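You operate a simulated robot arm through the tools that you are given. There is no shell and no other tool.

Carry out the task below with a simulated robot arm. There is one attempt and no reset: what you move stays moved.

TASK
Light ink pot N53 on the grey turntable with both goosenecks at brightness 3; show side 4; switch off.
Fine: slider on A+B; light off while the pot is carried; side 4 ends at the yellow pointer and gets there in the light.
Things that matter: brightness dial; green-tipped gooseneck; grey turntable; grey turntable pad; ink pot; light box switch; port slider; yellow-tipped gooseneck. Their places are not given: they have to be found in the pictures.

The check looks at the end state, three seconds after you hand in, the way a careful person would. Anything else that was tipped, shoved, dropped, spilled or broken makes it a failure.

THE ROBOT
A 7-joint arm with a fingered hand, fixed in place. Base frame: the origin is on the floor under the middle of its stand, x ahead of it, y to its left, z up; the work surface is at about z = 0.95. Lengths are in m, angles in rad, forces in N, time in s.
With the tool pointing down near the work surface it reaches from about 0.36 to 0.84 m from the base axis. Its first joint turns from -2.007 to 2.007 rad. Payload 5 kg.
Tool frame: the origin (TCP) lies between the finger pads and is the grasp point; the fingertips stand 0.032 m ahead of it; z points along the fingers, y is the line along which they close. The gripper opens to 0.16 m; its body begins 0.089 m behind the TCP. The gripper is a hand of 4 fingers: y runs from the thumb to the fingers, the wrist lies at [0, 0, -0.267] in the tool frame, and closing takes about 1.5 s.
Orientation is told as [roll, pitch, yaw] about the base's x, y, z axes, in that order, counted from this pose: with the fingers straight down and closing along the base's y, the tool's x points along the base's -x, its y along +y and its z along -z.

THE INTERFACE
- The arm moves only by the tool nudge_tool. Its argument "moves" is a list of rows, each an object (a shift or turn left out is 0, a gripper value left out holds the last) with "xyz": the shift along the tool's x, y, z in cm, a list of three; "dr": the turn, a rotation vector about the tool's x, y, z in rad, a list of three; "jaw": the gripper command, from -1 (shut) to 1 (fully open), values between in proportion. In form: [{"xyz": [x, y, z], "dr": [rx, ry, rz], "jaw": jaw}, ...]. A call has 1 to 20 rows; each row is the pose to reach, as a shift and turn from the pose commanded when the call began, along the tool's axes at that moment. Each row takes 0.2 s and may step no farther than 0.05 m and 0.15 rad from the row before; otherwise, or with a gripper value out of range, the whole call is refused. A pose out of reach is approached as far as the arm can. The call stops where the force on the tool passes 40 N (or 10 N more than at its start, if that is more) or the arm is blocked; 0.2 s more then pass. The fingers move at their own pace (about 0.108 m/s each) and stop on an object; they squeeze with about 24 N. The grip force told is the motor's: it shows also when the fingers shut on nothing. Time passes only in rows, and 0.2 s behind the last, so rows that repeat a pose let the fingers close. It gives the time, the measured TCP pose, the force on the tool (base axes), the opening and the grip force at its end, in the units of the frame above (readings bear some noise), with the torque about the TCP (base axes, N m) and any sound that the robot's microphone picked up.
- Cameras (640 x 400 px; columns grow to the right, rows downward): "scene" is fixed at [0.2209, 0.5004, 1.5541]; the picture's right is [-0.95, -0.31, 0.00], its down [-0.12, 0.36, -0.93] and it looks along [0.29, -0.88, -0.37] (base axes); focal length 316 px, centre (320, 200). "wrist" rides on the gripper at [0.08, -0.004, -0.114] in the tool frame; the picture's right is [0.05, 1.00, 0.00], its down [-0.82, 0.04, -0.58] and it looks along [-0.58, 0.03, 0.82] (tool axes); focal length 265 px, centre (320, 200).
- grab_frame(camera): a new picture of that camera. No time passes.
- slide_trunk(by): slides the trunk up (or, below 0, down) by that many m; the arm rides with it, the base frame stays. It gives what a move gives, with no picture.
- grasp_type(shape): the hand has 4 fingers and takes this shape, open, in about a second: jaw (thumb against the fingers, like two jaws); tri (thumb and two fingers); tip (a fingertip pinch); poke (one finger out to press); point (the index stretched); flat (the hand flat); cup (the hand cupped); fist (a fist). The gripper value then closes the fingers along that shape, each until it touches; the sizes above hold for jaw. It gives what a move gives, with no picture.
- point_at(camera, pixels): for up to 12 pixels [column, row] of the newest picture of that camera ("zoom" is the newest enlarged one), the place [x, y, z] in the base frame of the surface seen there, good to about 0.003 m. No time passes.
- inspect(camera, box): a new picture of the part [left, top, right, bottom] of that camera's present view, enlarged. No time passes.
- sign_off(): hands the job in; it is judged then, once.

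Leave the gripper open and the arm clear of the work at the hand-in unless told otherwise.

The tools are called after "Call:" by a JSON object that holds its "op" and its "data". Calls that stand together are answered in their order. nudge_tool: Moves the arm, as the interface text tells. Its arguments: {"type":"object","properties":{"moves":{"type":"array","items":{"type":"object","properties":{"xyz":{"type":"array","items":{"type":"number"}},"dr":{"type":"array","items":{"type":"number"}},"jaw":{"type":"number"}}}}},"required":["moves"]} The other tools are called the same way: slide_trunk (by) moves the trunk up or down; grasp_type (shape) gives the hand a shape; grab_frame (camera) takes a picture; point_at (camera, pixels) gives the place of the surface under pixels of a picture; inspect (camera, box) takes an enlarged picture of a part of a camera's view; sign_off () hands the job in.

At the start:

```text
clock: 0.0
tool_pos: [0.4785, -0.259, 1.3853]
orientation: [-0.002, -0.002, -0.001]
wrist_force: [0.2, -0.2, -0.2]
torque: [-0.01, -0.03, 0.01]
opening: 0.1598
gripper_force: 0.1
shape: jaw
trunk travel left (down, up): [-0.925, 0.065]
```

scene: 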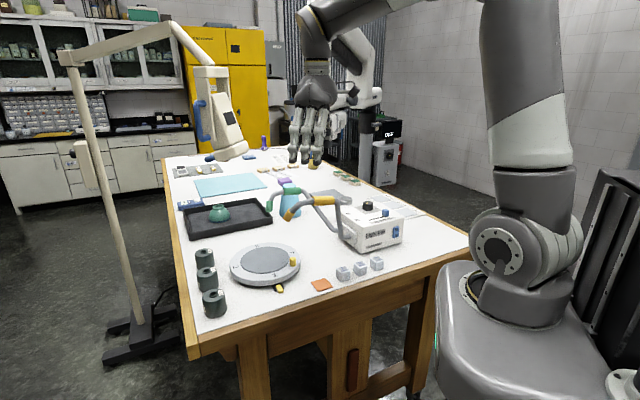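
wrist: 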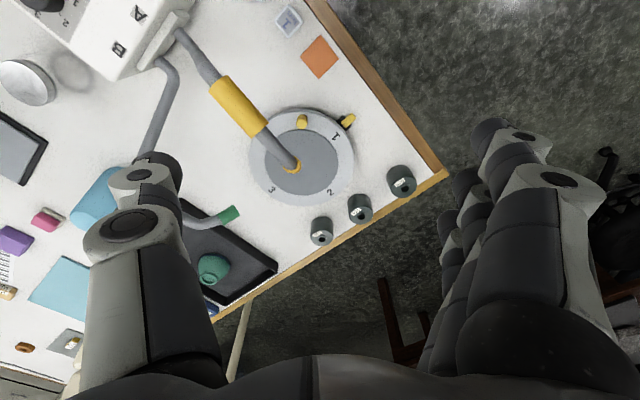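

I see a turntable (scene about 265,263), a black tray with a green pot (220,212), a light box (370,228) with dial, slider and two goosenecks, plus weights and cubes. First I take closer views of each.

Call:
{"op": "inspect", "data": {"camera": "scene", "box": [320, 180, 440, 260]}}

Call:
{"op": "inspect", "data": {"camera": "scene", "box": [180, 180, 340, 300]}}

Call:
{"op": "inspect", "data": {"camera": "wrist", "box": [0, 0, 240, 150]}}

Call:
{"op": "inspect", "data": {"camera": "wrist", "box": [180, 80, 420, 300]}}

```text
5.00 times, centred on (380, 220) of scene
```

zoom: 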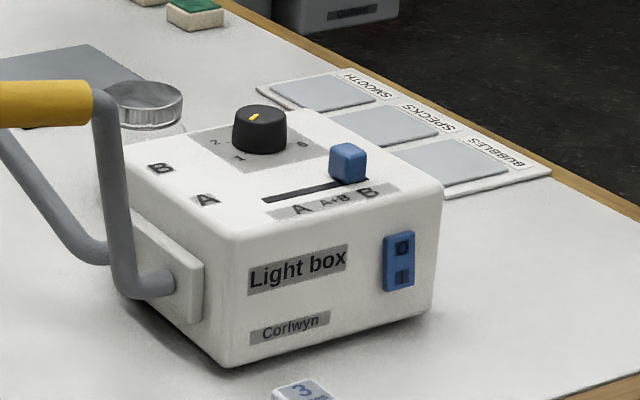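

```text
3.33 times, centred on (260, 240) of scene
```

zoom: 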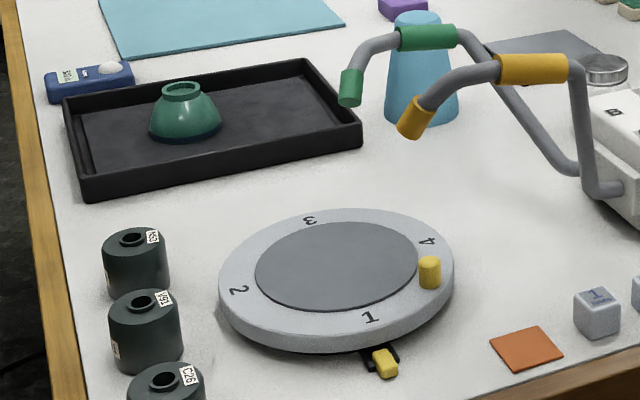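

```text
2.67 times, centred on (120, 75) of wrist
```

zoom: 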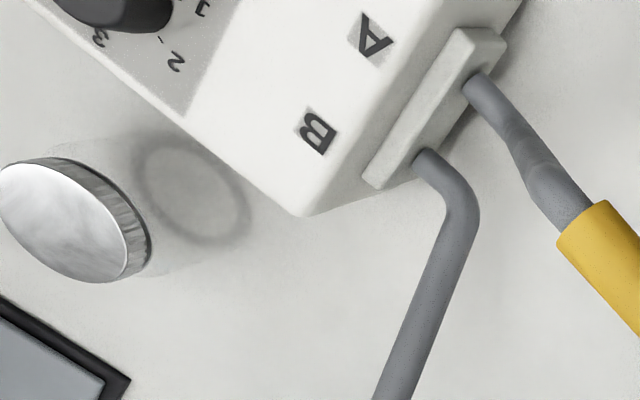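

```text
1.82 times, centred on (300, 190) of wrist
```

zoom: 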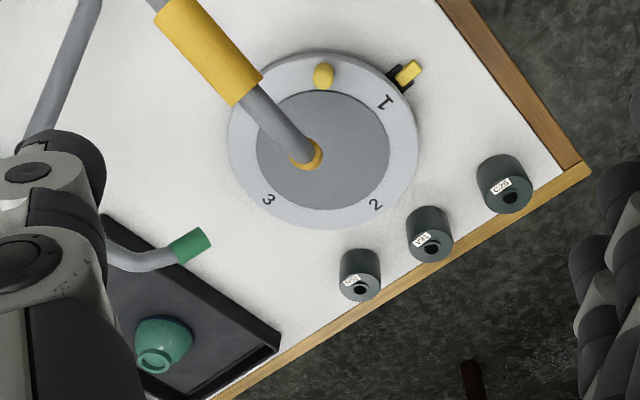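

The dark cylinders look like labelled pots. I zoom in on their labels, the turntable and the light box.

Call:
{"op": "inspect", "data": {"camera": "scene", "box": [185, 240, 245, 325]}}

Call:
{"op": "inspect", "data": {"camera": "wrist", "box": [295, 150, 425, 255]}}

Call:
{"op": "inspect", "data": {"camera": "scene", "box": [220, 230, 310, 300]}}

Call:
{"op": "inspect", "data": {"camera": "scene", "box": [345, 195, 410, 240]}}

```text
4.71 times, centred on (215, 282) of scene
```

zoom: 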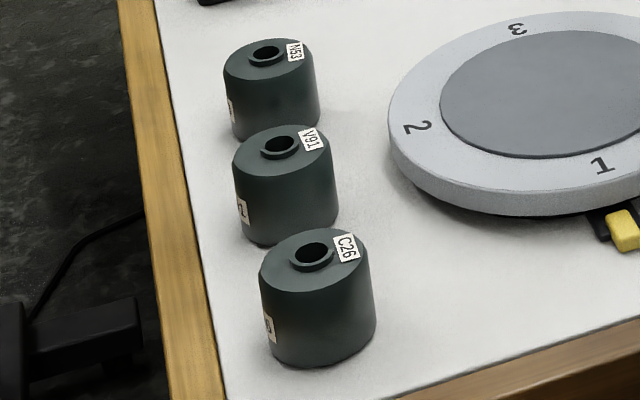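

```text
3.81 times, centred on (360, 202) of wrist
```

zoom: 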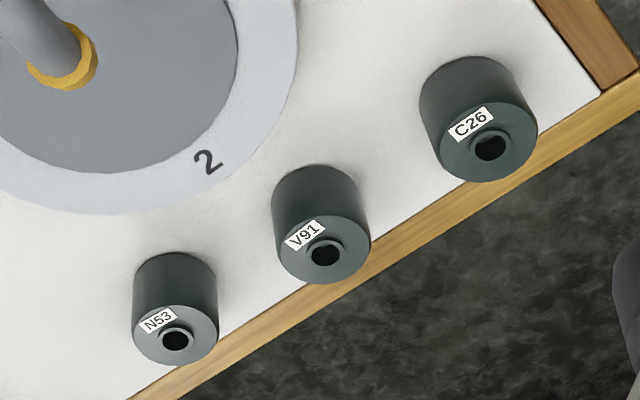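

```text
5.71 times, centred on (265, 265) of scene
```

zoom: 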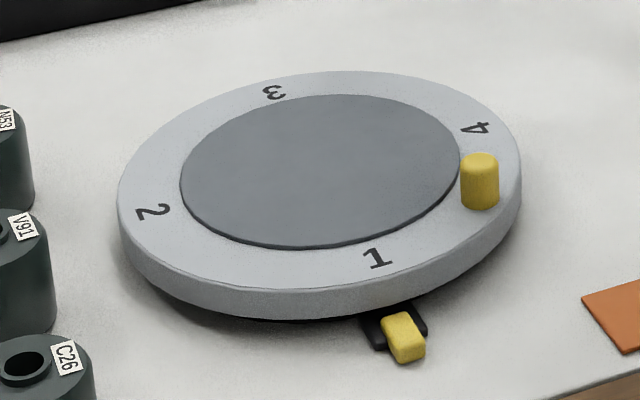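

```text
8.89 times, centred on (378, 218) of scene
```

zoom: 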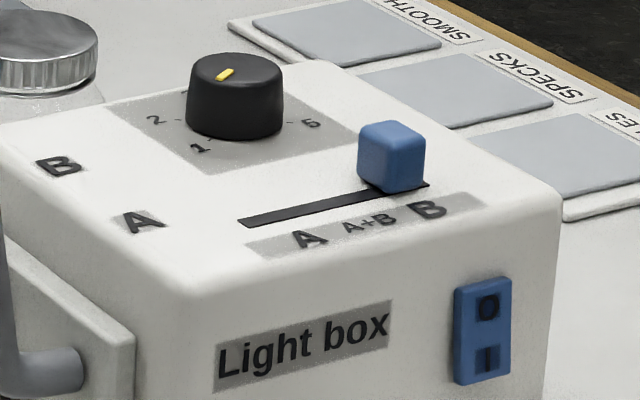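

The pots read N53 (far), V91 and C26. I collect coordinates of pot, turntable, light box parts.

Call:
{"op": "grab_frame", "data": {"camera": "scene"}}

Call:
{"op": "point_at", "data": {"camera": "scene", "pixels": [[205, 251], [205, 260], [206, 272], [214, 296], [265, 258], [231, 262], [299, 262], [268, 243], [263, 280], [292, 259], [293, 264], [279, 289]]}}

Call:
{"op": "point_at", "data": {"camera": "scene", "pixels": [[368, 203], [370, 209], [385, 210], [386, 215], [371, 220], [380, 218], [392, 216], [396, 229], [395, 235], [355, 222], [345, 227], [390, 240]]}}

Call:
{"op": "point_at", "data": {"camera": "scene", "pixels": [[287, 189], [270, 200], [268, 205], [313, 201], [292, 207], [284, 214], [345, 234], [335, 226], [300, 188], [320, 215], [325, 200], [284, 200]]}}

Call:
{"op": "inspect", "data": {"camera": "scene", "box": [255, 170, 355, 245]}}

```text
taken
```

scene: 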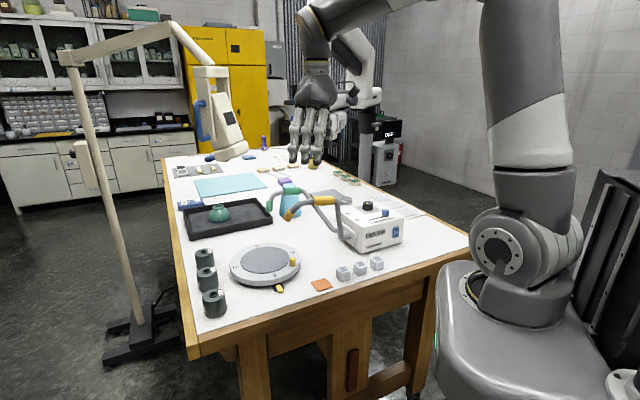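

```text
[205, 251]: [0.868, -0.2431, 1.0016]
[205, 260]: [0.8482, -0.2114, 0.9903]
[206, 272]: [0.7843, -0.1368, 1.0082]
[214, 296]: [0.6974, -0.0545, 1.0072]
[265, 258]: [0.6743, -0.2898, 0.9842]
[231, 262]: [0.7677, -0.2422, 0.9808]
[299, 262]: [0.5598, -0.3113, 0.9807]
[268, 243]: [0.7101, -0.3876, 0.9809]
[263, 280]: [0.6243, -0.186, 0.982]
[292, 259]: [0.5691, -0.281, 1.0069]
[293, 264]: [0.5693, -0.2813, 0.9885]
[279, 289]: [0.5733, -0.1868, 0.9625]
```

```text
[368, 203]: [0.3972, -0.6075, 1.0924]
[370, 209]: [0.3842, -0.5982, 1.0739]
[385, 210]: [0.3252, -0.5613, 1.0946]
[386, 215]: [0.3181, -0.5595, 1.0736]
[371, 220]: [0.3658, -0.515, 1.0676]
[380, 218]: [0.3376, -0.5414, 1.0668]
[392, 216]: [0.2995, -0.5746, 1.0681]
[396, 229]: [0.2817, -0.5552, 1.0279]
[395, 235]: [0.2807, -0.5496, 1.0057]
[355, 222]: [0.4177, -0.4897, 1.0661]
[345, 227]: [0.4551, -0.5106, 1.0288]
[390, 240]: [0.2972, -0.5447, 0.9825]
```

```text
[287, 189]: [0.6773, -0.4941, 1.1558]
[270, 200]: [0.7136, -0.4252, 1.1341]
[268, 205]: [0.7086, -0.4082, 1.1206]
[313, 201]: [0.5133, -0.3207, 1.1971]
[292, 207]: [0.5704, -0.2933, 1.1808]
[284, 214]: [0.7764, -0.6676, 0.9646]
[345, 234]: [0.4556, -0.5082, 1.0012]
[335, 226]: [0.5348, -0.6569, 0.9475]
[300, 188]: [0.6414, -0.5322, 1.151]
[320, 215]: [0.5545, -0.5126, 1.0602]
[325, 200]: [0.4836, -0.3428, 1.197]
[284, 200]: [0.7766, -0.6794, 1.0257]
```

```text
5.33 times, centred on (305, 208) of scene
```

zoom: 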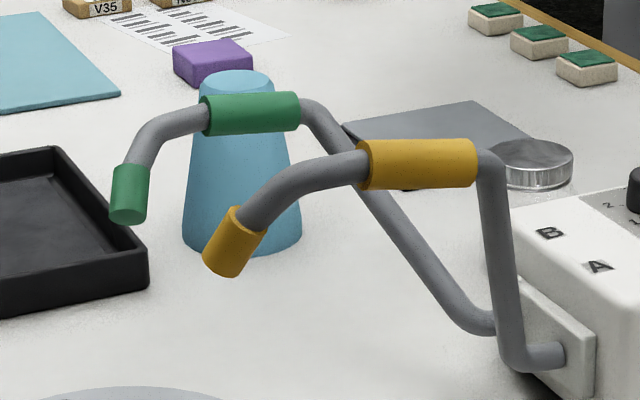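

I look closer at pot N53 (scene 205,258) and its side label, and at the switch.

Call:
{"op": "inspect", "data": {"camera": "scene", "box": [190, 242, 222, 274]}}

Call:
{"op": "point_at", "data": {"camera": "zoom", "pixels": [[300, 120], [320, 60], [200, 130], [400, 120], [290, 170], [220, 250], [300, 280], [400, 260], [300, 360], [210, 330], [400, 330], [150, 200]]}}

Call:
{"op": "inspect", "data": {"camera": "scene", "box": [376, 216, 412, 244]}}

Call:
{"op": "inspect", "data": {"camera": "scene", "box": [192, 265, 232, 320]}}

```text
12.50 times, centred on (206, 258) of scene
```

zoom: 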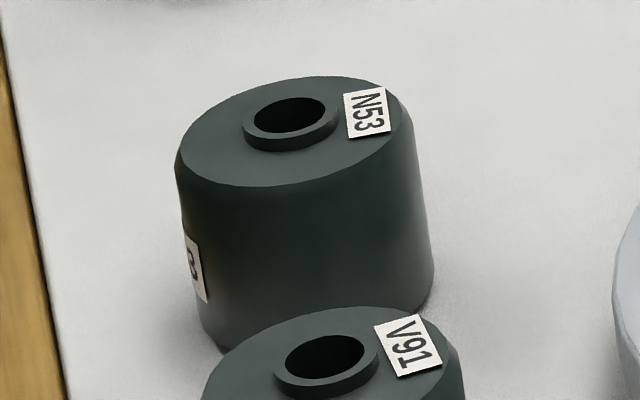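

```text
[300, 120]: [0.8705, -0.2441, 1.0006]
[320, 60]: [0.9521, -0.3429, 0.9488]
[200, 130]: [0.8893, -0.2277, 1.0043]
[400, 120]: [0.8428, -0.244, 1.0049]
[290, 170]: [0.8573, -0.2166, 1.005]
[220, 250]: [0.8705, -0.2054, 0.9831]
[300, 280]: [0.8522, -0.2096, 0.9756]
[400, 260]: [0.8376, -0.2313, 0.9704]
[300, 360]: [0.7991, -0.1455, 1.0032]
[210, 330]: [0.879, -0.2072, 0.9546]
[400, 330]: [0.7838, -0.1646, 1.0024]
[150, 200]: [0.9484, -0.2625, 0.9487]
```

```text
14.29 times, centred on (394, 230) of scene
```

zoom: 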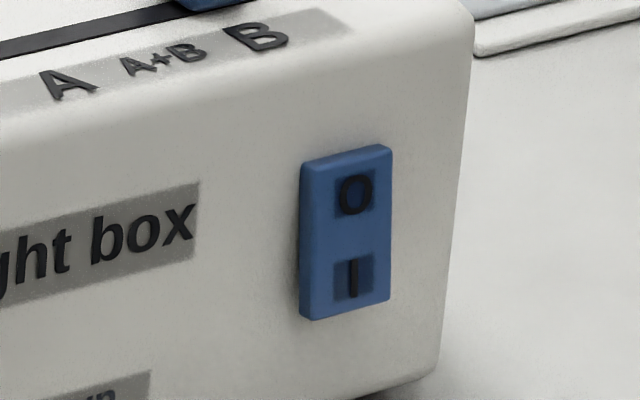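

```text
7.27 times, centred on (212, 292) of scene
```

zoom: 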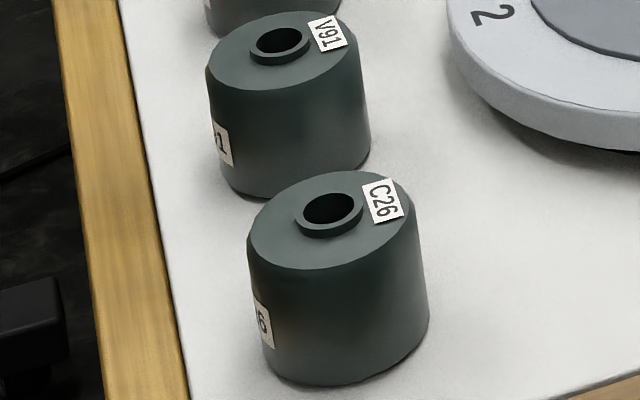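

N53's top centre is near (0.866, -0.240, 1.004); turntable centre near (0.667, -0.287). The light box top needs an overhead look, so I swing the hand at its present height toward the light box with a 1.0 rad turn.

Call:
{"op": "nudge_tool", "data": {"moves": [{"xyz": [2.8, -1.7, 0], "dr": [0, 0, 0.125]}, {"xyz": [5.6, -3.4, 0], "dr": [0, 0, 0.25]}, {"xyz": [8.4, -5.1, 0], "dr": [0, 0, 0.375]}, {"xyz": [11.3, -6.8, 0], "dr": [0, 0, 0.5]}, {"xyz": [14.1, -8.5, 0], "dr": [0, 0, 0.625]}, {"xyz": [17, -10.2, 0], "dr": [0, 0, 0.75]}, {"xyz": [19.8, -12, 0], "dr": [0, 0, 0.875]}, {"xyz": [22.6, -13.7, 0], "dr": [0, 0, 1.0]}, {"xyz": [22.6, -13.7, 0], "dr": [0, 0, 1.0]}]}}

Call:
{"op": "grab_frame", "data": {"camera": "wrist"}}

Call:
{"op": "grab_frame", "data": {"camera": "scene"}}

```text
clock: 2.0
tool_pos: [0.2526, -0.3967, 1.3854]
orientation: [-0.001, 0.001, -1.003]
wrist_force: [0.8, 0.4, -0.1]
torque: [-0.01, 0.03, -0.02]
opening: 0.16
gripper_force: 0.1
shape: jaw
trunk travel left (down, up): [-0.925, 0.065]
```

```text
taken
```

wrist: 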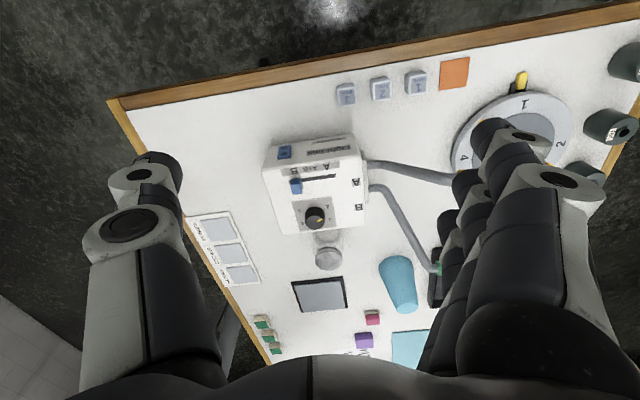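

```text
taken
```

scene: 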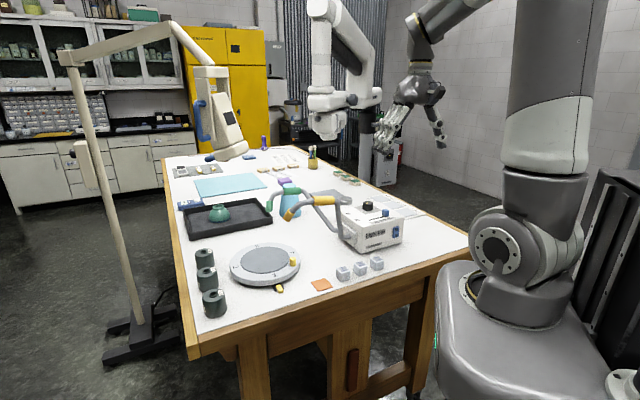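

The light box is at the centre of the wrist view (315,185). I enlarge it to read the dial, slider and switch.

Call:
{"op": "inspect", "data": {"camera": "wrist", "box": [255, 130, 385, 240]}}

Call:
{"op": "inspect", "data": {"camera": "wrist", "box": [285, 185, 355, 240]}}

Call:
{"op": "inspect", "data": {"camera": "wrist", "box": [260, 135, 360, 200]}}

Call:
{"op": "inspect", "data": {"camera": "wrist", "box": [440, 60, 600, 190]}}

```text
3.64 times, centred on (320, 185) of wrist
```

zoom: 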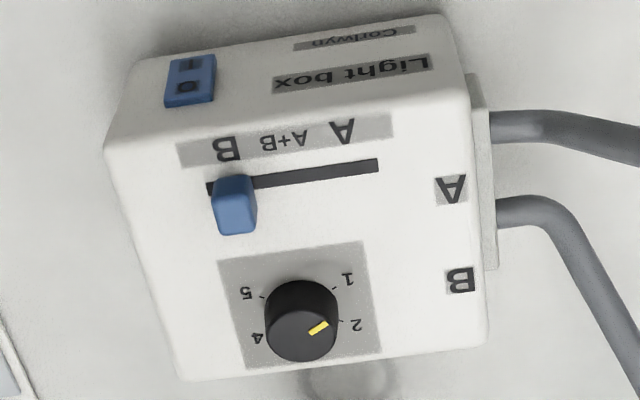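

```text
7.27 times, centred on (320, 212) of wrist
```

zoom: 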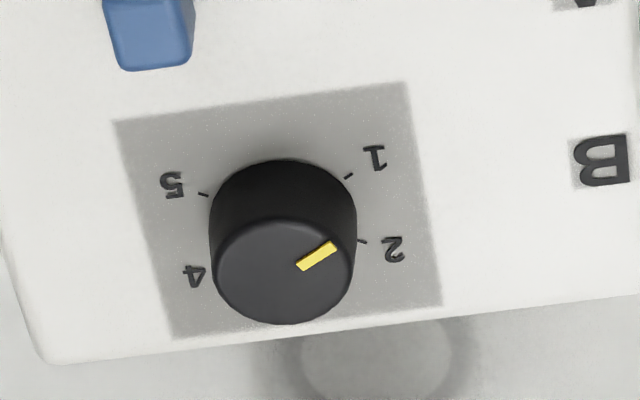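

```text
6.15 times, centred on (310, 168) of wrist
```

zoom: 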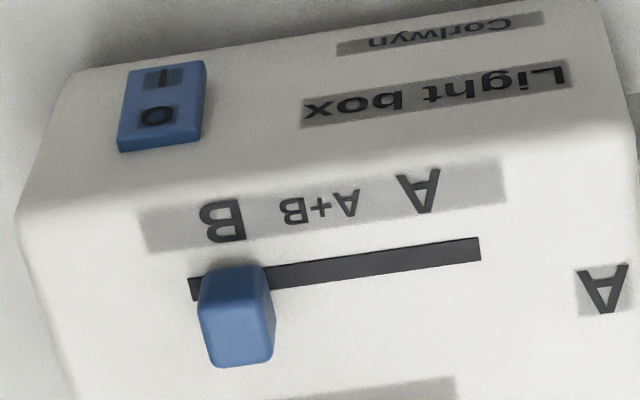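

```text
3.08 times, centred on (520, 125) of wrist
```

zoom: 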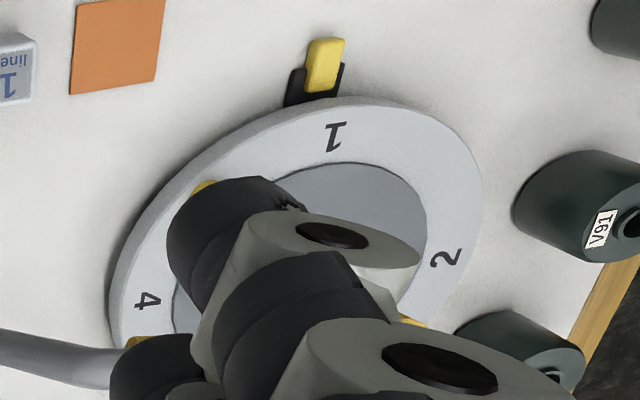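

The pointer is near 2; marks run 1,2,3,4,5 clockwise seen from above. I measure dial ticks, slider slot and knob.

Call:
{"op": "inspect", "data": {"camera": "wrist", "box": [285, 185, 355, 240]}}

Call:
{"op": "point_at", "data": {"camera": "zoom", "pixels": [[284, 270], [302, 265], [332, 247], [348, 177], [362, 241], [204, 195], [230, 270], [340, 280], [285, 225], [285, 315], [374, 157], [394, 249]]}}

Call:
{"op": "point_at", "data": {"camera": "zoom", "pixels": [[172, 185], [194, 277], [120, 122], [404, 84], [172, 336], [440, 305], [284, 185], [216, 290], [356, 260]]}}

Call:
{"op": "inspect", "data": {"camera": "wrist", "box": [260, 135, 360, 200]}}

Call:
{"op": "point_at", "data": {"camera": "zoom", "pixels": [[192, 290], [478, 250], [205, 310], [265, 300], [212, 358], [270, 350], [240, 340], [235, 275], [320, 207], [420, 190], [222, 220], [335, 270]]}}

Call:
{"op": "point_at", "data": {"camera": "zoom", "pixels": [[156, 115], [163, 77], [122, 145], [198, 138], [128, 70], [203, 66], [300, 150], [90, 150], [450, 120], [25, 215], [600, 130], [450, 45]]}}

```text
7.27 times, centred on (320, 212) of wrist
```

zoom: 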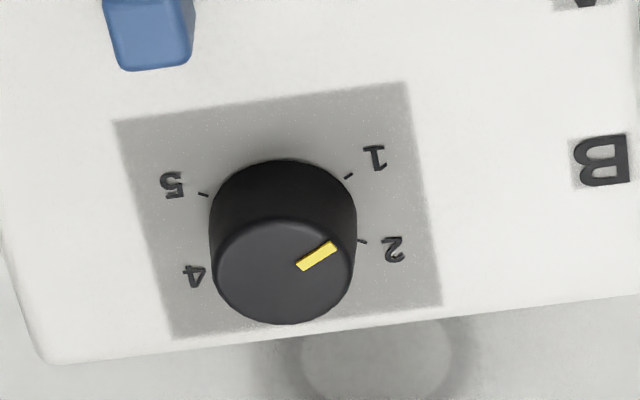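

```text
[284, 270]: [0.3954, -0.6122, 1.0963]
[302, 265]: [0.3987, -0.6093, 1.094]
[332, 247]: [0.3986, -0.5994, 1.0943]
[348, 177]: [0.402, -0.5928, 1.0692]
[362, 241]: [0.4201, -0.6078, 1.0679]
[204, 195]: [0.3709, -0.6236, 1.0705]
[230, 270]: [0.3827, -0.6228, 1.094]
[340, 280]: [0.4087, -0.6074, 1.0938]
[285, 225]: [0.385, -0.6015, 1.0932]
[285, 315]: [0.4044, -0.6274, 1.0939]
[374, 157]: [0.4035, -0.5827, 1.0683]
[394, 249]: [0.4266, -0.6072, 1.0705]
```

```text
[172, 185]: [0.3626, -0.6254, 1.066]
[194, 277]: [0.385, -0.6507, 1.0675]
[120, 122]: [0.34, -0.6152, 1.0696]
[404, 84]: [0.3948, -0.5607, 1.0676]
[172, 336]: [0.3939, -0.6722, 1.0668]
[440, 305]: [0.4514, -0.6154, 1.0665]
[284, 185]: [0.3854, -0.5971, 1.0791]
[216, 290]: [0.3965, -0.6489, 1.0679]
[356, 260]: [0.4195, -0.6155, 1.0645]
```

```text
6.15 times, centred on (310, 168) of wrist
```

zoom: 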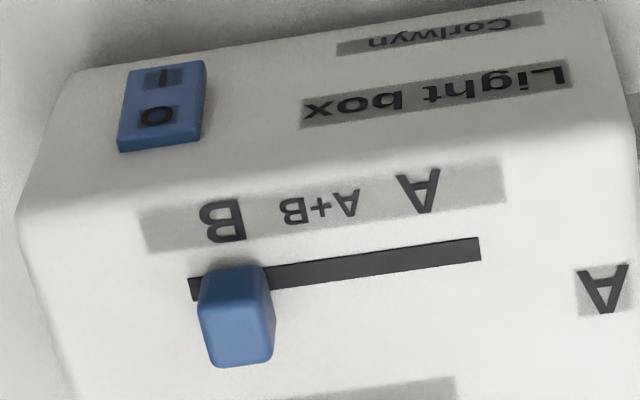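

```text
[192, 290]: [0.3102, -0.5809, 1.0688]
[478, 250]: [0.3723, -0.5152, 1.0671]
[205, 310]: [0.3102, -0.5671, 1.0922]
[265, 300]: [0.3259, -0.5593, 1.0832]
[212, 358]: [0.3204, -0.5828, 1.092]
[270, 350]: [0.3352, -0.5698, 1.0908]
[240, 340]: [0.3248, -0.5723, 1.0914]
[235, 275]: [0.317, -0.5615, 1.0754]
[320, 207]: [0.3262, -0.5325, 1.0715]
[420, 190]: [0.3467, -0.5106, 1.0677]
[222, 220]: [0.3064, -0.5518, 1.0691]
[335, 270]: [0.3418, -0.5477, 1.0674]
```

```text
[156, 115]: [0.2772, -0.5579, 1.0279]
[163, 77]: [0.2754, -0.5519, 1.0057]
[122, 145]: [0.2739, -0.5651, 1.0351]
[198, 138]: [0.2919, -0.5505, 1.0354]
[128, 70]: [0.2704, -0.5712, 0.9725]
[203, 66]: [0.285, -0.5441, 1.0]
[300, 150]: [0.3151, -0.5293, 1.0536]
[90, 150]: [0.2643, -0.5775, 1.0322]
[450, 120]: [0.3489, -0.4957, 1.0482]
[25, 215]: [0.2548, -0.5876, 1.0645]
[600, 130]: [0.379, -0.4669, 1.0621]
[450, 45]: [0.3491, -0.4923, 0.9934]
```

Rocker: the O half is pressed in (I side stands ~5 mm proud), so the light is off. Slider is at B, dial at 1. To know the hand's bulk, I measure points on fingers and thumb.

Call:
{"op": "point_at", "data": {"camera": "wrist", "pixels": [[150, 165], [90, 235], [80, 350], [205, 300], [490, 130], [555, 190], [600, 200], [620, 330], [450, 240], [480, 320], [320, 365], [440, 350]]}}

Call:
{"op": "inspect", "data": {"camera": "scene", "box": [360, 40, 460, 170]}}

Call:
{"op": "point_at", "data": {"camera": "zoom", "pixels": [[300, 100], [300, 200], [220, 200], [390, 200], [250, 300], [370, 280], [200, 310], [395, 310], [330, 150], [400, 150], [250, 150], [300, 250]]}}

```text
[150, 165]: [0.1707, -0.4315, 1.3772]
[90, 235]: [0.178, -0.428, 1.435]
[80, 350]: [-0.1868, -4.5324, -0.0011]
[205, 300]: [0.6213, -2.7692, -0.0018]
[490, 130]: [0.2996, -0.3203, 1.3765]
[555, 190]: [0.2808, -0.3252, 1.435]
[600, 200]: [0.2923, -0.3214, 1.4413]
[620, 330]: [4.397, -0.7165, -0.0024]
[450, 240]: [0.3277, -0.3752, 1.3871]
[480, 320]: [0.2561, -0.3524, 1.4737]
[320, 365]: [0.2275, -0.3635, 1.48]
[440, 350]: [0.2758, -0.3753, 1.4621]
```

```text
3.08 times, centred on (410, 105) of scene
```

zoom: 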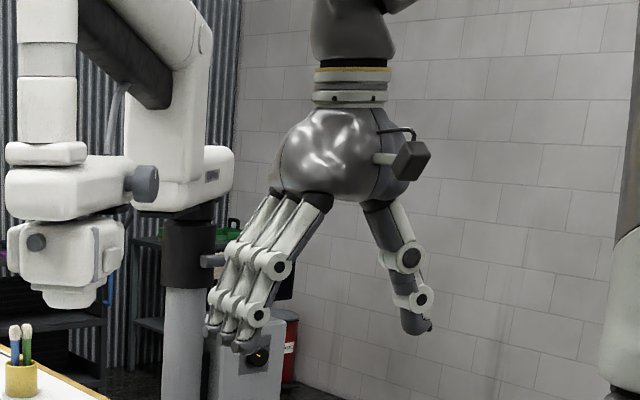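

```text
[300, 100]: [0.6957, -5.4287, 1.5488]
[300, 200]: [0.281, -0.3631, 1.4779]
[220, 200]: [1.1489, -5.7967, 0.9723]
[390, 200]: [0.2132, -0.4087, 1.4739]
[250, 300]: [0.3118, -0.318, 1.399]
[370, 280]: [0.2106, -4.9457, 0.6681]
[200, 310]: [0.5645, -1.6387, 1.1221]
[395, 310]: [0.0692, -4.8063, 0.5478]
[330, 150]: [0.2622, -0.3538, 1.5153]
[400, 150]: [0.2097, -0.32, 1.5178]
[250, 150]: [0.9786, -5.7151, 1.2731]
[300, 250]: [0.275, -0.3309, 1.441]
```

Hand geometry is clear. Now I carry the empty hand high (z≈1.33, above the goosenecks that top out at 1.21) toward the pots, turning it a little.

Call:
{"op": "nudge_tool", "data": {"moves": [{"xyz": [-0.3, 4.05, 0.4], "dr": [0, 0, -0.023]}, {"xyz": [-0.7, 8.1, 0.8], "dr": [0, 0, -0.047]}, {"xyz": [-1.0, 12.15, 1.2], "dr": [0, 0, -0.07]}, {"xyz": [-1.3, 16.2, 1.5], "dr": [0, 0, -0.094]}, {"xyz": [-1.7, 20.3, 1.9], "dr": [0, 0, -0.117]}, {"xyz": [-2.0, 24.3, 2.3], "dr": [0, 0, -0.141]}, {"xyz": [-2.3, 28.4, 2.7], "dr": [0, 0, -0.164]}, {"xyz": [-2.7, 32.4, 3.1], "dr": [0, 0, -0.188]}, {"xyz": [-3.0, 36.5, 3.5], "dr": [0, 0, -0.211]}, {"xyz": [-3.3, 40.5, 3.8], "dr": [0, 0, -0.235]}, {"xyz": [-3.7, 44.6, 4.2], "dr": [0, 0, -0.258]}, {"xyz": [-4.0, 48.6, 4.6], "dr": [0, 0, -0.282]}, {"xyz": [-4.3, 52.7, 5.0], "dr": [0, 0, -0.305]}, {"xyz": [-4.3, 52.7, 5.0], "dr": [0, 0, -0.305]}]}}

Call:
{"op": "grab_frame", "data": {"camera": "wrist"}}

Call:
{"op": "grab_frame", "data": {"camera": "scene"}}

```text
clock: 5.0
tool_pos: [0.7179, -0.1501, 1.3375]
orientation: [0.002, -0.002, -0.696]
wrist_force: [-1.0, -0.3, 0.1]
torque: [-0.02, -0.06, 0.01]
opening: 0.1598
gripper_force: 0.0
shape: jaw
trunk travel left (down, up): [-0.925, 0.065]
```

```text
taken
```

wrist: 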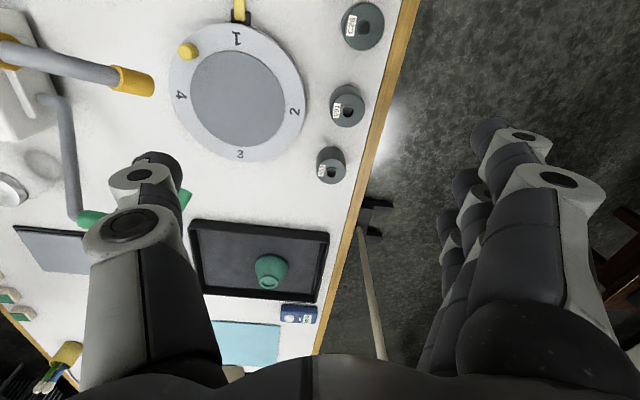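

```text
taken
```

scene: 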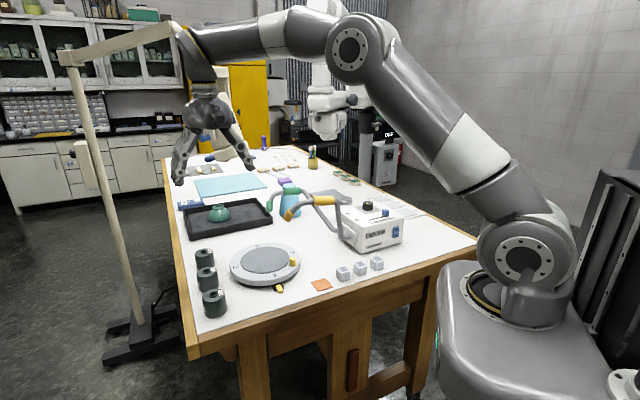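

Good overhead view: pots on the right, turntable at (238,95). I measure pots, turntable numbers, pointer and yellow tip.

Call:
{"op": "inspect", "data": {"camera": "wrist", "box": [150, 0, 400, 190]}}

Call:
{"op": "point_at", "data": {"camera": "wrist", "pixels": [[331, 170], [319, 168], [343, 170], [331, 158], [331, 183], [347, 108], [363, 27], [237, 97], [191, 97], [284, 97], [237, 52], [237, 143]]}}

Call:
{"op": "point_at", "data": {"camera": "wrist", "pixels": [[237, 39], [295, 111], [240, 154], [181, 96], [189, 52], [240, 8], [240, 18], [170, 97], [305, 97], [237, 25], [238, 162], [150, 80]]}}

Call:
{"op": "point_at", "data": {"camera": "wrist", "pixels": [[152, 85], [148, 95], [154, 76], [120, 68], [115, 92], [185, 200], [190, 193], [62, 70], [20, 52], [60, 120], [76, 215], [95, 218]]}}

```text
2.11 times, centred on (275, 95) of wrist
```

zoom: 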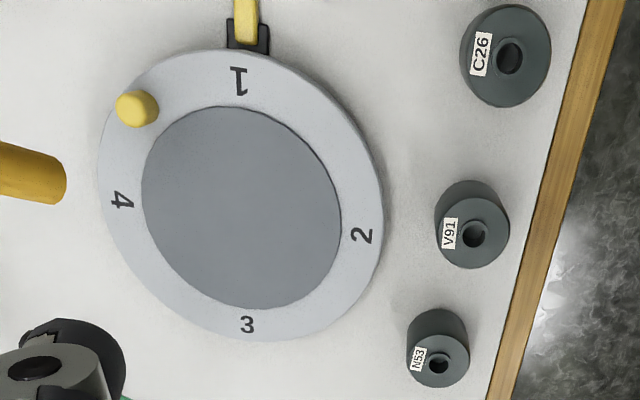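

```text
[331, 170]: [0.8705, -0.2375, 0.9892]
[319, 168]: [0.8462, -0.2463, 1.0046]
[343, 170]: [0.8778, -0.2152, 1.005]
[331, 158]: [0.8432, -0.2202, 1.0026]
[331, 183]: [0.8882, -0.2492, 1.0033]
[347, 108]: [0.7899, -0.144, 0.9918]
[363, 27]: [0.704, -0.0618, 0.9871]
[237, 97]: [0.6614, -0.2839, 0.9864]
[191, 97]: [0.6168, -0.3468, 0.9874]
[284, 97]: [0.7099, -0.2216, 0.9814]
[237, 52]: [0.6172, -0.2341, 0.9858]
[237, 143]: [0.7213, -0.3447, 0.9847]
```

```text
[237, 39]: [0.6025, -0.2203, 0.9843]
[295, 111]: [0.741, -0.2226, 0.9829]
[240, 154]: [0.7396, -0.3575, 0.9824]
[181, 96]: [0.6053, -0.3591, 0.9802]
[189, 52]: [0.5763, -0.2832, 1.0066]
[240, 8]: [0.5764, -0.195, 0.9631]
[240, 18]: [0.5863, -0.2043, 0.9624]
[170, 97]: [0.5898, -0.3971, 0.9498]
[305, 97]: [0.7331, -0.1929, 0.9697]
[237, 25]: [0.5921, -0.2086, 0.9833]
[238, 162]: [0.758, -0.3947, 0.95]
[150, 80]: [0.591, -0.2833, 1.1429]
```

```text
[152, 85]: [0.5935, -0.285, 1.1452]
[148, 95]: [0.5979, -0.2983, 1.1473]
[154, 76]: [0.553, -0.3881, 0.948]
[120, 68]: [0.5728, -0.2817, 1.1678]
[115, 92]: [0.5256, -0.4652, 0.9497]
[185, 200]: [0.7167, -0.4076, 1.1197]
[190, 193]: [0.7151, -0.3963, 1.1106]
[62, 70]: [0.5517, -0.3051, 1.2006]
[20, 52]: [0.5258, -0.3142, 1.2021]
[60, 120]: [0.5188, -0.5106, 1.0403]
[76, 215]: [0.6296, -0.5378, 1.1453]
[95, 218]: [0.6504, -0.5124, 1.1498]
```

Side 1 is exactly at the pointer (135° azimuth); side 4 sits 90° further, so the table must turn 90° clockwise from above. Turntable centre ≈ (0.671, -0.289). I refine N53's centre and look at the green tip.

Call:
{"op": "inspect", "data": {"camera": "wrist", "box": [305, 140, 357, 190]}}

Call:
{"op": "point_at", "data": {"camera": "zoom", "pixels": [[240, 270], [410, 270], [325, 190], [325, 345], [325, 255], [270, 210], [385, 330], [325, 100], [230, 120], [420, 150], [300, 240], [350, 255]]}}

Call:
{"op": "inspect", "data": {"camera": "scene", "box": [260, 175, 310, 220]}}

```text
8.00 times, centred on (331, 165) of wrist
```

zoom: 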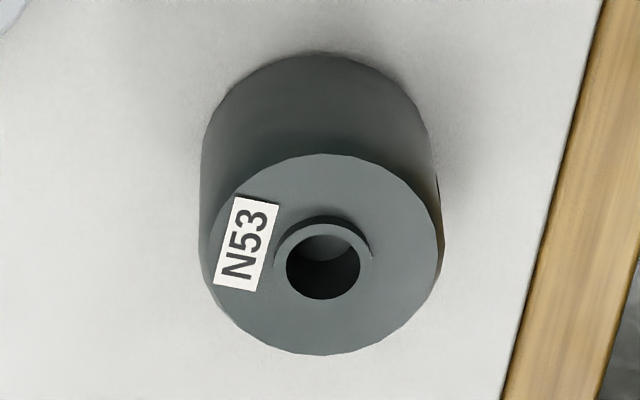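

```text
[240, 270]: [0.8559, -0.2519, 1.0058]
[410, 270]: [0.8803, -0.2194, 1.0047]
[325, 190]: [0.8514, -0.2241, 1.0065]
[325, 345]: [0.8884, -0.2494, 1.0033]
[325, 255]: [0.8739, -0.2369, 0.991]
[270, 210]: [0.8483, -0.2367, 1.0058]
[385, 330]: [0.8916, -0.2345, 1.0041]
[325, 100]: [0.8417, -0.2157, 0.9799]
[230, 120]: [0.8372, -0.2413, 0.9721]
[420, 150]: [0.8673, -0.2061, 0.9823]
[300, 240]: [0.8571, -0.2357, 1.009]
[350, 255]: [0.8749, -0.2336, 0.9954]
```

```text
8.89 times, centred on (285, 198) of scene
```

zoom: 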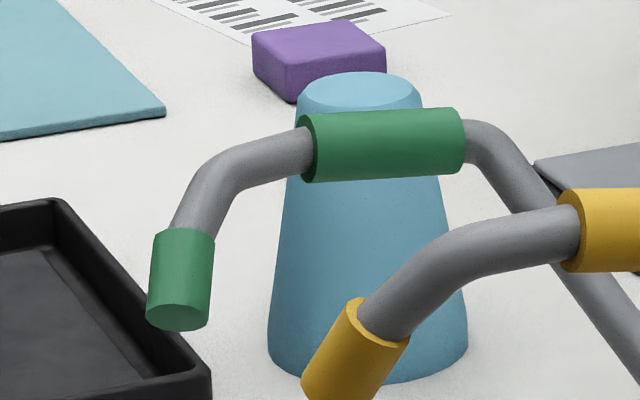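

N53 centre refined to (0.8675, -0.235), radius ≈ 0.0275. Now I measure the two gooseneck tips to estimate their aim.

Call:
{"op": "inspect", "data": {"camera": "scene", "box": [262, 195, 302, 222]}}

Call:
{"op": "point_at", "data": {"camera": "zoom", "pixels": [[115, 120], [110, 160], [105, 195], [80, 130], [150, 130], [80, 190], [140, 195], [105, 218], [440, 270], [410, 310], [385, 340], [420, 240]]}}

Call:
{"op": "point_at", "data": {"camera": "zoom", "pixels": [[460, 295], [365, 300], [395, 265], [430, 340], [350, 345], [410, 355], [380, 370], [450, 330], [200, 40], [140, 60], [170, 90], [120, 95]]}}

```text
14.81 times, centred on (282, 208) of scene
```

zoom: 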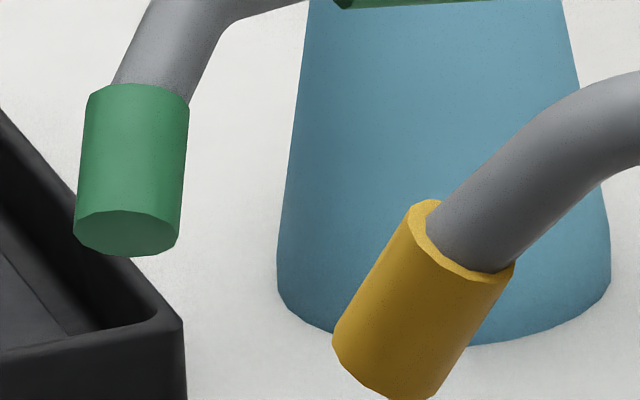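

```text
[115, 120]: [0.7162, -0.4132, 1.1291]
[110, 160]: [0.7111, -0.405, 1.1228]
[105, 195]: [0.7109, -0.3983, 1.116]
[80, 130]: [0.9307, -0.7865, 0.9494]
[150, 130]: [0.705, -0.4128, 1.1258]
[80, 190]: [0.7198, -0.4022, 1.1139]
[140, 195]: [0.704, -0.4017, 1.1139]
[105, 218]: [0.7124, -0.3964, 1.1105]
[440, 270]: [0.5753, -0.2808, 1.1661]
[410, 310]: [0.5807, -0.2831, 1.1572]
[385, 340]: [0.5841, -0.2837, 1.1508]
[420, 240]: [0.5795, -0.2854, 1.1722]
```

```text
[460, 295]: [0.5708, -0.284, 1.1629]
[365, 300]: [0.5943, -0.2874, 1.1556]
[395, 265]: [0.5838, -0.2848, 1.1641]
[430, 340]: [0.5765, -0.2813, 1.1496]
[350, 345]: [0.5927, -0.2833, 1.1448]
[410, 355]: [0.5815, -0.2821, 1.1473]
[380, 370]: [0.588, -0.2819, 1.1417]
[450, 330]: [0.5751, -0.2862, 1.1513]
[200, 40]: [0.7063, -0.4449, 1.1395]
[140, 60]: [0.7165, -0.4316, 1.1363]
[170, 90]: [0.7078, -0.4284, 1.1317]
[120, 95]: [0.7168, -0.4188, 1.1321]
```

Both tips' axes pass within ~1.5 cm of the pad centre, so they appear aimed already. Now I approach N53: move above it with a 25° outward tilt (out of reach for a vertical hand) at z≈1.15, partly closing the jaws to about 0.11 m.

Call:
{"op": "nudge_tool", "data": {"moves": [{"xyz": [-2.4, 0.4, 2.7], "dr": [0, -0.062, 0], "jaw": 0.4}, {"xyz": [-4.8, 0.9, 5.4], "dr": [0, -0.125, 0], "jaw": 0.4}, {"xyz": [-7.3, 1.3, 8.0], "dr": [0, -0.187, 0], "jaw": 0.4}, {"xyz": [-9.7, 1.8, 10.7], "dr": [0, -0.249, 0], "jaw": 0.4}, {"xyz": [-12.1, 2.2, 13.4], "dr": [0, -0.311, 0], "jaw": 0.4}, {"xyz": [-14.5, 2.6, 16.1], "dr": [0, -0.374, 0], "jaw": 0.4}, {"xyz": [-16.9, 3.1, 18.7], "dr": [0, -0.436, 0], "jaw": 0.4}, {"xyz": [-16.9, 3.1, 18.7], "dr": [0, -0.436, 0], "jaw": 0.4}, {"xyz": [-16.9, 3.1, 18.7], "dr": [0, -0.436, 0], "jaw": 0.4}]}}

Call:
{"op": "grab_frame", "data": {"camera": "wrist"}}

Call:
{"op": "grab_frame", "data": {"camera": "scene"}}

```text
clock: 7.0
tool_pos: [0.8731, -0.2313, 1.1478]
orientation: [0.001, -0.437, -0.695]
wrist_force: [-0.6, 0.0, 0.2]
torque: [-0.01, 0.03, 0.03]
opening: 0.1121
gripper_force: 0.1
shape: jaw
trunk travel left (down, up): [-0.925, 0.065]
```

```text
taken
```

wrist: 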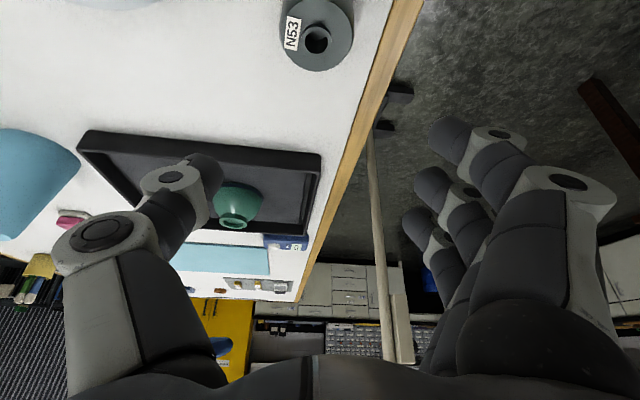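

```text
taken
```

scene: 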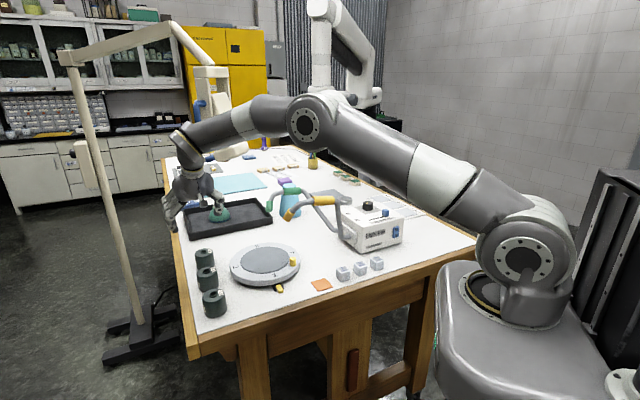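

The hand is over the pot area; N53 shows at (317,40). I re-measure the pot from here and let the arm settle with a short idle move.

Call:
{"op": "nudge_tool", "data": {"moves": [{"xyz": [0, 0, 0], "jaw": 0.4}, {"xyz": [0, 0, 0], "jaw": 0.4}]}}

Call:
{"op": "inspect", "data": {"camera": "wrist", "box": [260, 0, 380, 80]}}

Call:
{"op": "point_at", "data": {"camera": "zoom", "pixels": [[120, 200], [485, 200], [310, 60], [310, 370], [310, 200], [200, 330], [430, 330], [430, 90], [310, 120]]}}

```text
clock: 7.6
tool_pos: [0.8729, -0.232, 1.1492]
orientation: [0.001, -0.436, -0.695]
wrist_force: [0.2, 0.7, 0.6]
torque: [-0.01, 0.02, -0.01]
opening: 0.1124
gripper_force: 0.0
shape: jaw
trunk travel left (down, up): [-0.925, 0.065]
```

```text
5.00 times, centred on (320, 40) of wrist
```

zoom: 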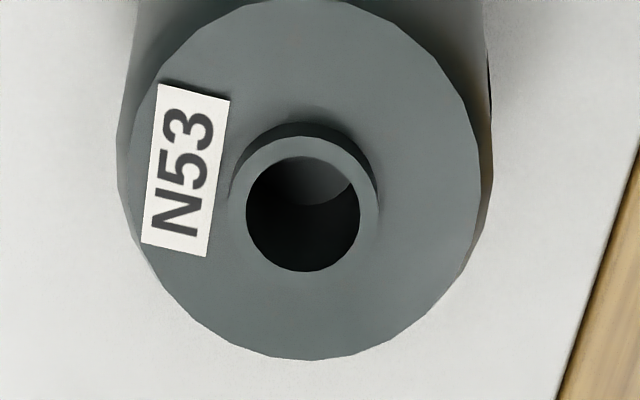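

```text
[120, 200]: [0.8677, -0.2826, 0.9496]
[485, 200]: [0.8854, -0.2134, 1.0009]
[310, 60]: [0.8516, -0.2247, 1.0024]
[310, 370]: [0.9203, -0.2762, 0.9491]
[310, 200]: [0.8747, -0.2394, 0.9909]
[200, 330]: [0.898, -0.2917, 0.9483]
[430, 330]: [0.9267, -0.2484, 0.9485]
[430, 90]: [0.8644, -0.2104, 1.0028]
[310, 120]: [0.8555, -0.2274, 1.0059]
```

I correct the 7 mm sideways offset and descend straight down in the base frame around N53 to TCP z≈1.003, with jaws at 0.11.

Call:
{"op": "nudge_tool", "data": {"moves": [{"xyz": [0.31, -0.68, -0.14], "jaw": 0.4}, {"xyz": [1.3, -0.68, 1.9], "jaw": 0.4}, {"xyz": [2.3, -0.68, 4.1], "jaw": 0.4}, {"xyz": [3.4, -0.68, 6.4], "jaw": 0.4}, {"xyz": [4.4, -0.68, 8.6], "jaw": 0.4}, {"xyz": [4.4, -0.68, 8.6], "jaw": 0.4}]}}

Call:
{"op": "grab_frame", "data": {"camera": "wrist"}}

Call:
{"op": "inspect", "data": {"camera": "scene", "box": [150, 190, 270, 290]}}

```text
clock: 9.0
tool_pos: [0.8647, -0.237, 1.0517]
orientation: [0.0, -0.435, -0.694]
wrist_force: [-0.5, 1.2, -0.4]
torque: [-0.01, 0.01, 0.01]
opening: 0.1126
gripper_force: 0.0
shape: jaw
trunk travel left (down, up): [-0.925, 0.065]
```

```text
taken
```

wrist: 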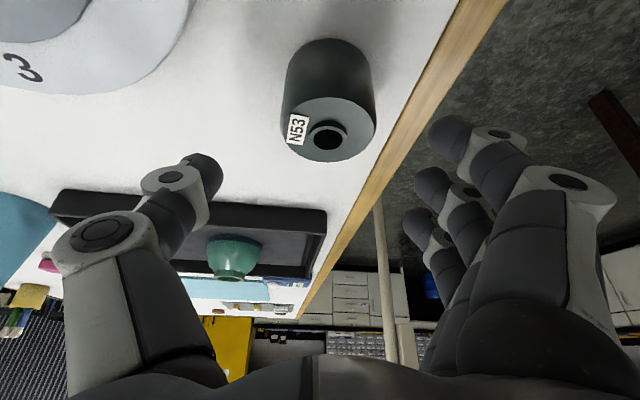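

```text
4.00 times, centred on (210, 240) of scene
```

zoom: 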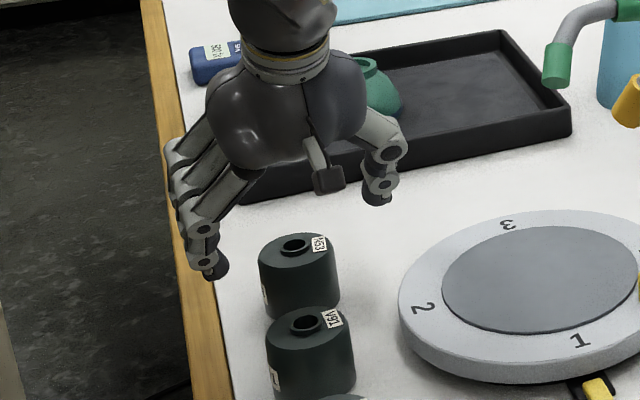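

Aligned well (pot top at (329,130), about 3 mm to the finger side). I descend the last 4.9 cm with a 3 mm correction.

Call:
{"op": "nudge_tool", "data": {"moves": [{"xyz": [0.5, 0.3, 1.1], "jaw": 0.4}, {"xyz": [1.0, 0.3, 2.2], "jaw": 0.4}, {"xyz": [1.5, 0.3, 3.3], "jaw": 0.4}, {"xyz": [2.0, 0.3, 4.4], "jaw": 0.4}, {"xyz": [2.0, 0.3, 4.4], "jaw": 0.4}]}}

Call:
{"op": "grab_frame", "data": {"camera": "wrist"}}

Call:
{"op": "inspect", "data": {"camera": "scene", "box": [150, 190, 270, 290]}}

```text
clock: 10.2
tool_pos: [0.8657, -0.2338, 1.0027]
orientation: [-0.001, -0.436, -0.694]
wrist_force: [0.2, 0.3, -0.6]
torque: [0.0, 0.01, -0.03]
opening: 0.1127
gripper_force: 0.1
shape: jaw
trunk travel left (down, up): [-0.925, 0.065]
```

```text
taken
```

wrist: 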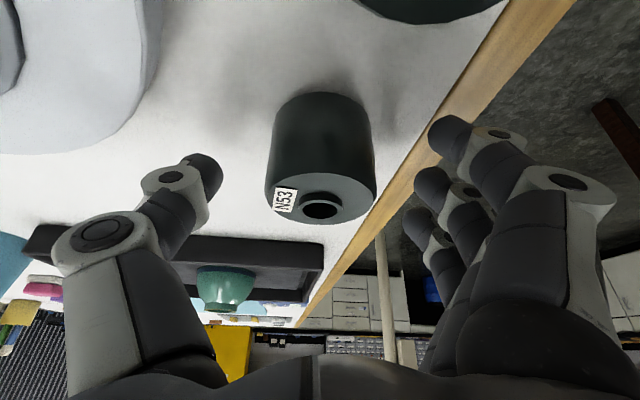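

```text
4.00 times, centred on (210, 240) of scene
```

zoom: 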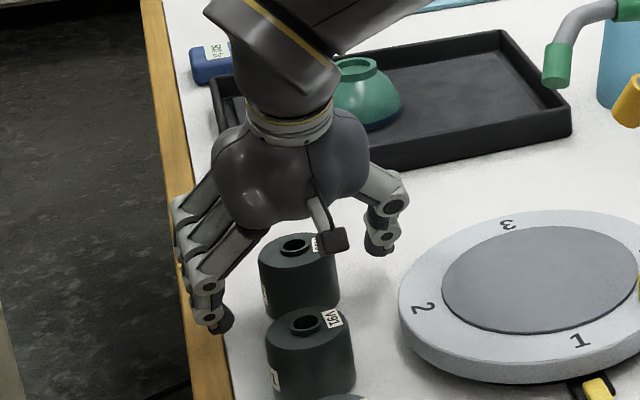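

The pot is between thumb and fingers. I close the jaws.

Call:
{"op": "nudge_tool", "data": {"moves": [{"jaw": -1}, {"jaw": -1}, {"jaw": -1}, {"jaw": -1}, {"jaw": -1}, {"jaw": -1}, {"jaw": -1}, {"jaw": -1}]}}

Call:
{"op": "grab_frame", "data": {"camera": "wrist"}}

Call:
{"op": "inspect", "data": {"camera": "scene", "box": [150, 190, 270, 290]}}

```text
clock: 12.0
tool_pos: [0.8671, -0.2344, 1.0043]
orientation: [0.0, -0.436, -0.695]
wrist_force: [-0.3, -0.6, 0.4]
torque: [0.03, 0.05, 0.02]
opening: 0.0431
gripper_force: 24.0
shape: jaw
trunk travel left (down, up): [-0.925, 0.065]
```

```text
taken
```

wrist: 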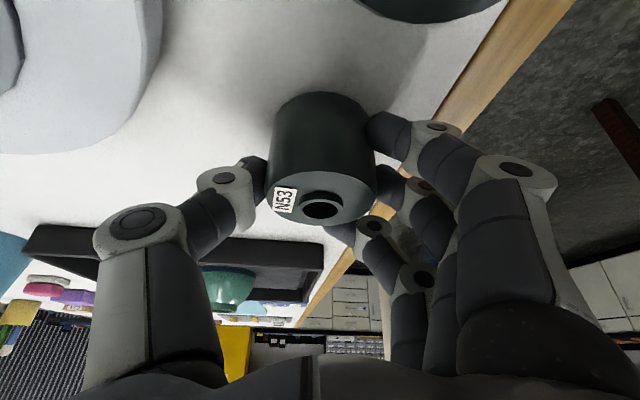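

```text
4.00 times, centred on (210, 240) of scene
```

zoom: 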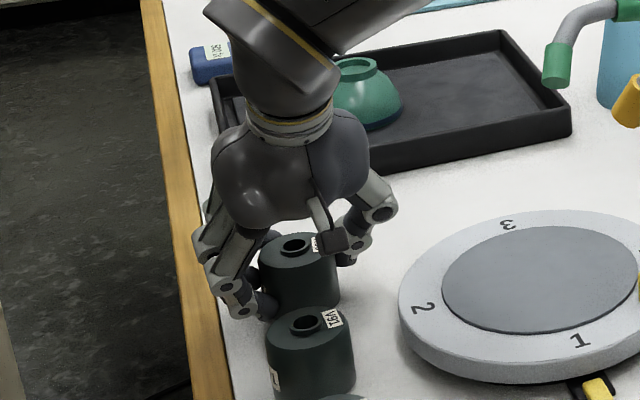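

The jaws hold the pot at 24 N. I lift straight up 12 cm slowly and check that it comes along level.

Call:
{"op": "nudge_tool", "data": {"moves": [{"xyz": [-0.42, 0, -0.91], "jaw": -1}, {"xyz": [-0.85, 0, -1.81], "jaw": -1}, {"xyz": [-1.69, 0, -3.63], "jaw": -1}, {"xyz": [-2.54, 0, -5.44], "jaw": -1}, {"xyz": [-3.38, 0, -7.25], "jaw": -1}, {"xyz": [-4.23, 0, -9.06], "jaw": -1}, {"xyz": [-5.07, 0, -10.88], "jaw": -1}, {"xyz": [-5.07, 0, -10.88], "jaw": -1}]}}

Call:
{"op": "grab_frame", "data": {"camera": "wrist"}}

Call:
{"op": "inspect", "data": {"camera": "scene", "box": [150, 170, 290, 290]}}

```text
clock: 13.8
tool_pos: [0.8634, -0.232, 1.1238]
orientation: [0.0, -0.434, -0.696]
wrist_force: [-0.4, 0.1, -1.8]
torque: [0.01, 0.02, 0.04]
opening: 0.0432
gripper_force: 23.8
shape: jaw
trunk travel left (down, up): [-0.925, 0.065]
```

```text
taken
```

wrist: 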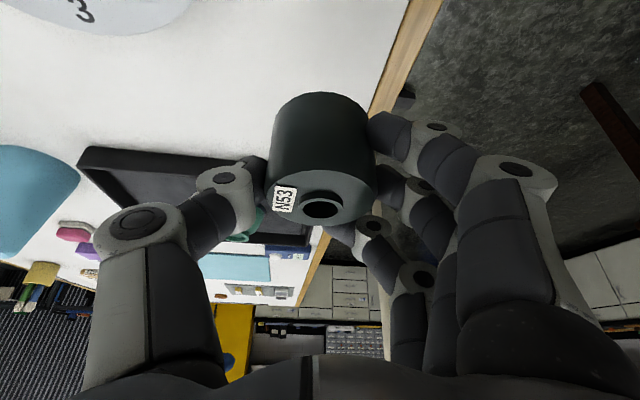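

```text
3.33 times, centred on (220, 230) of scene
```

zoom: 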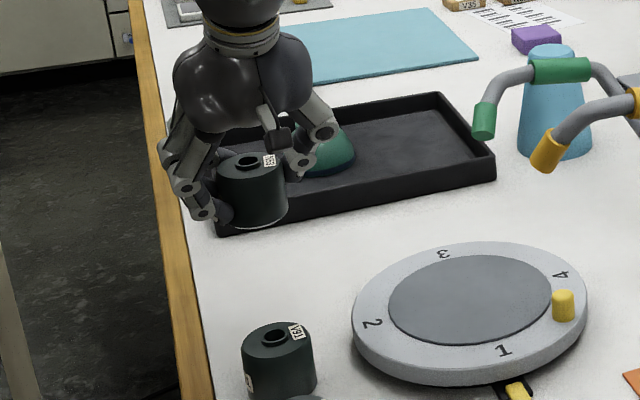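

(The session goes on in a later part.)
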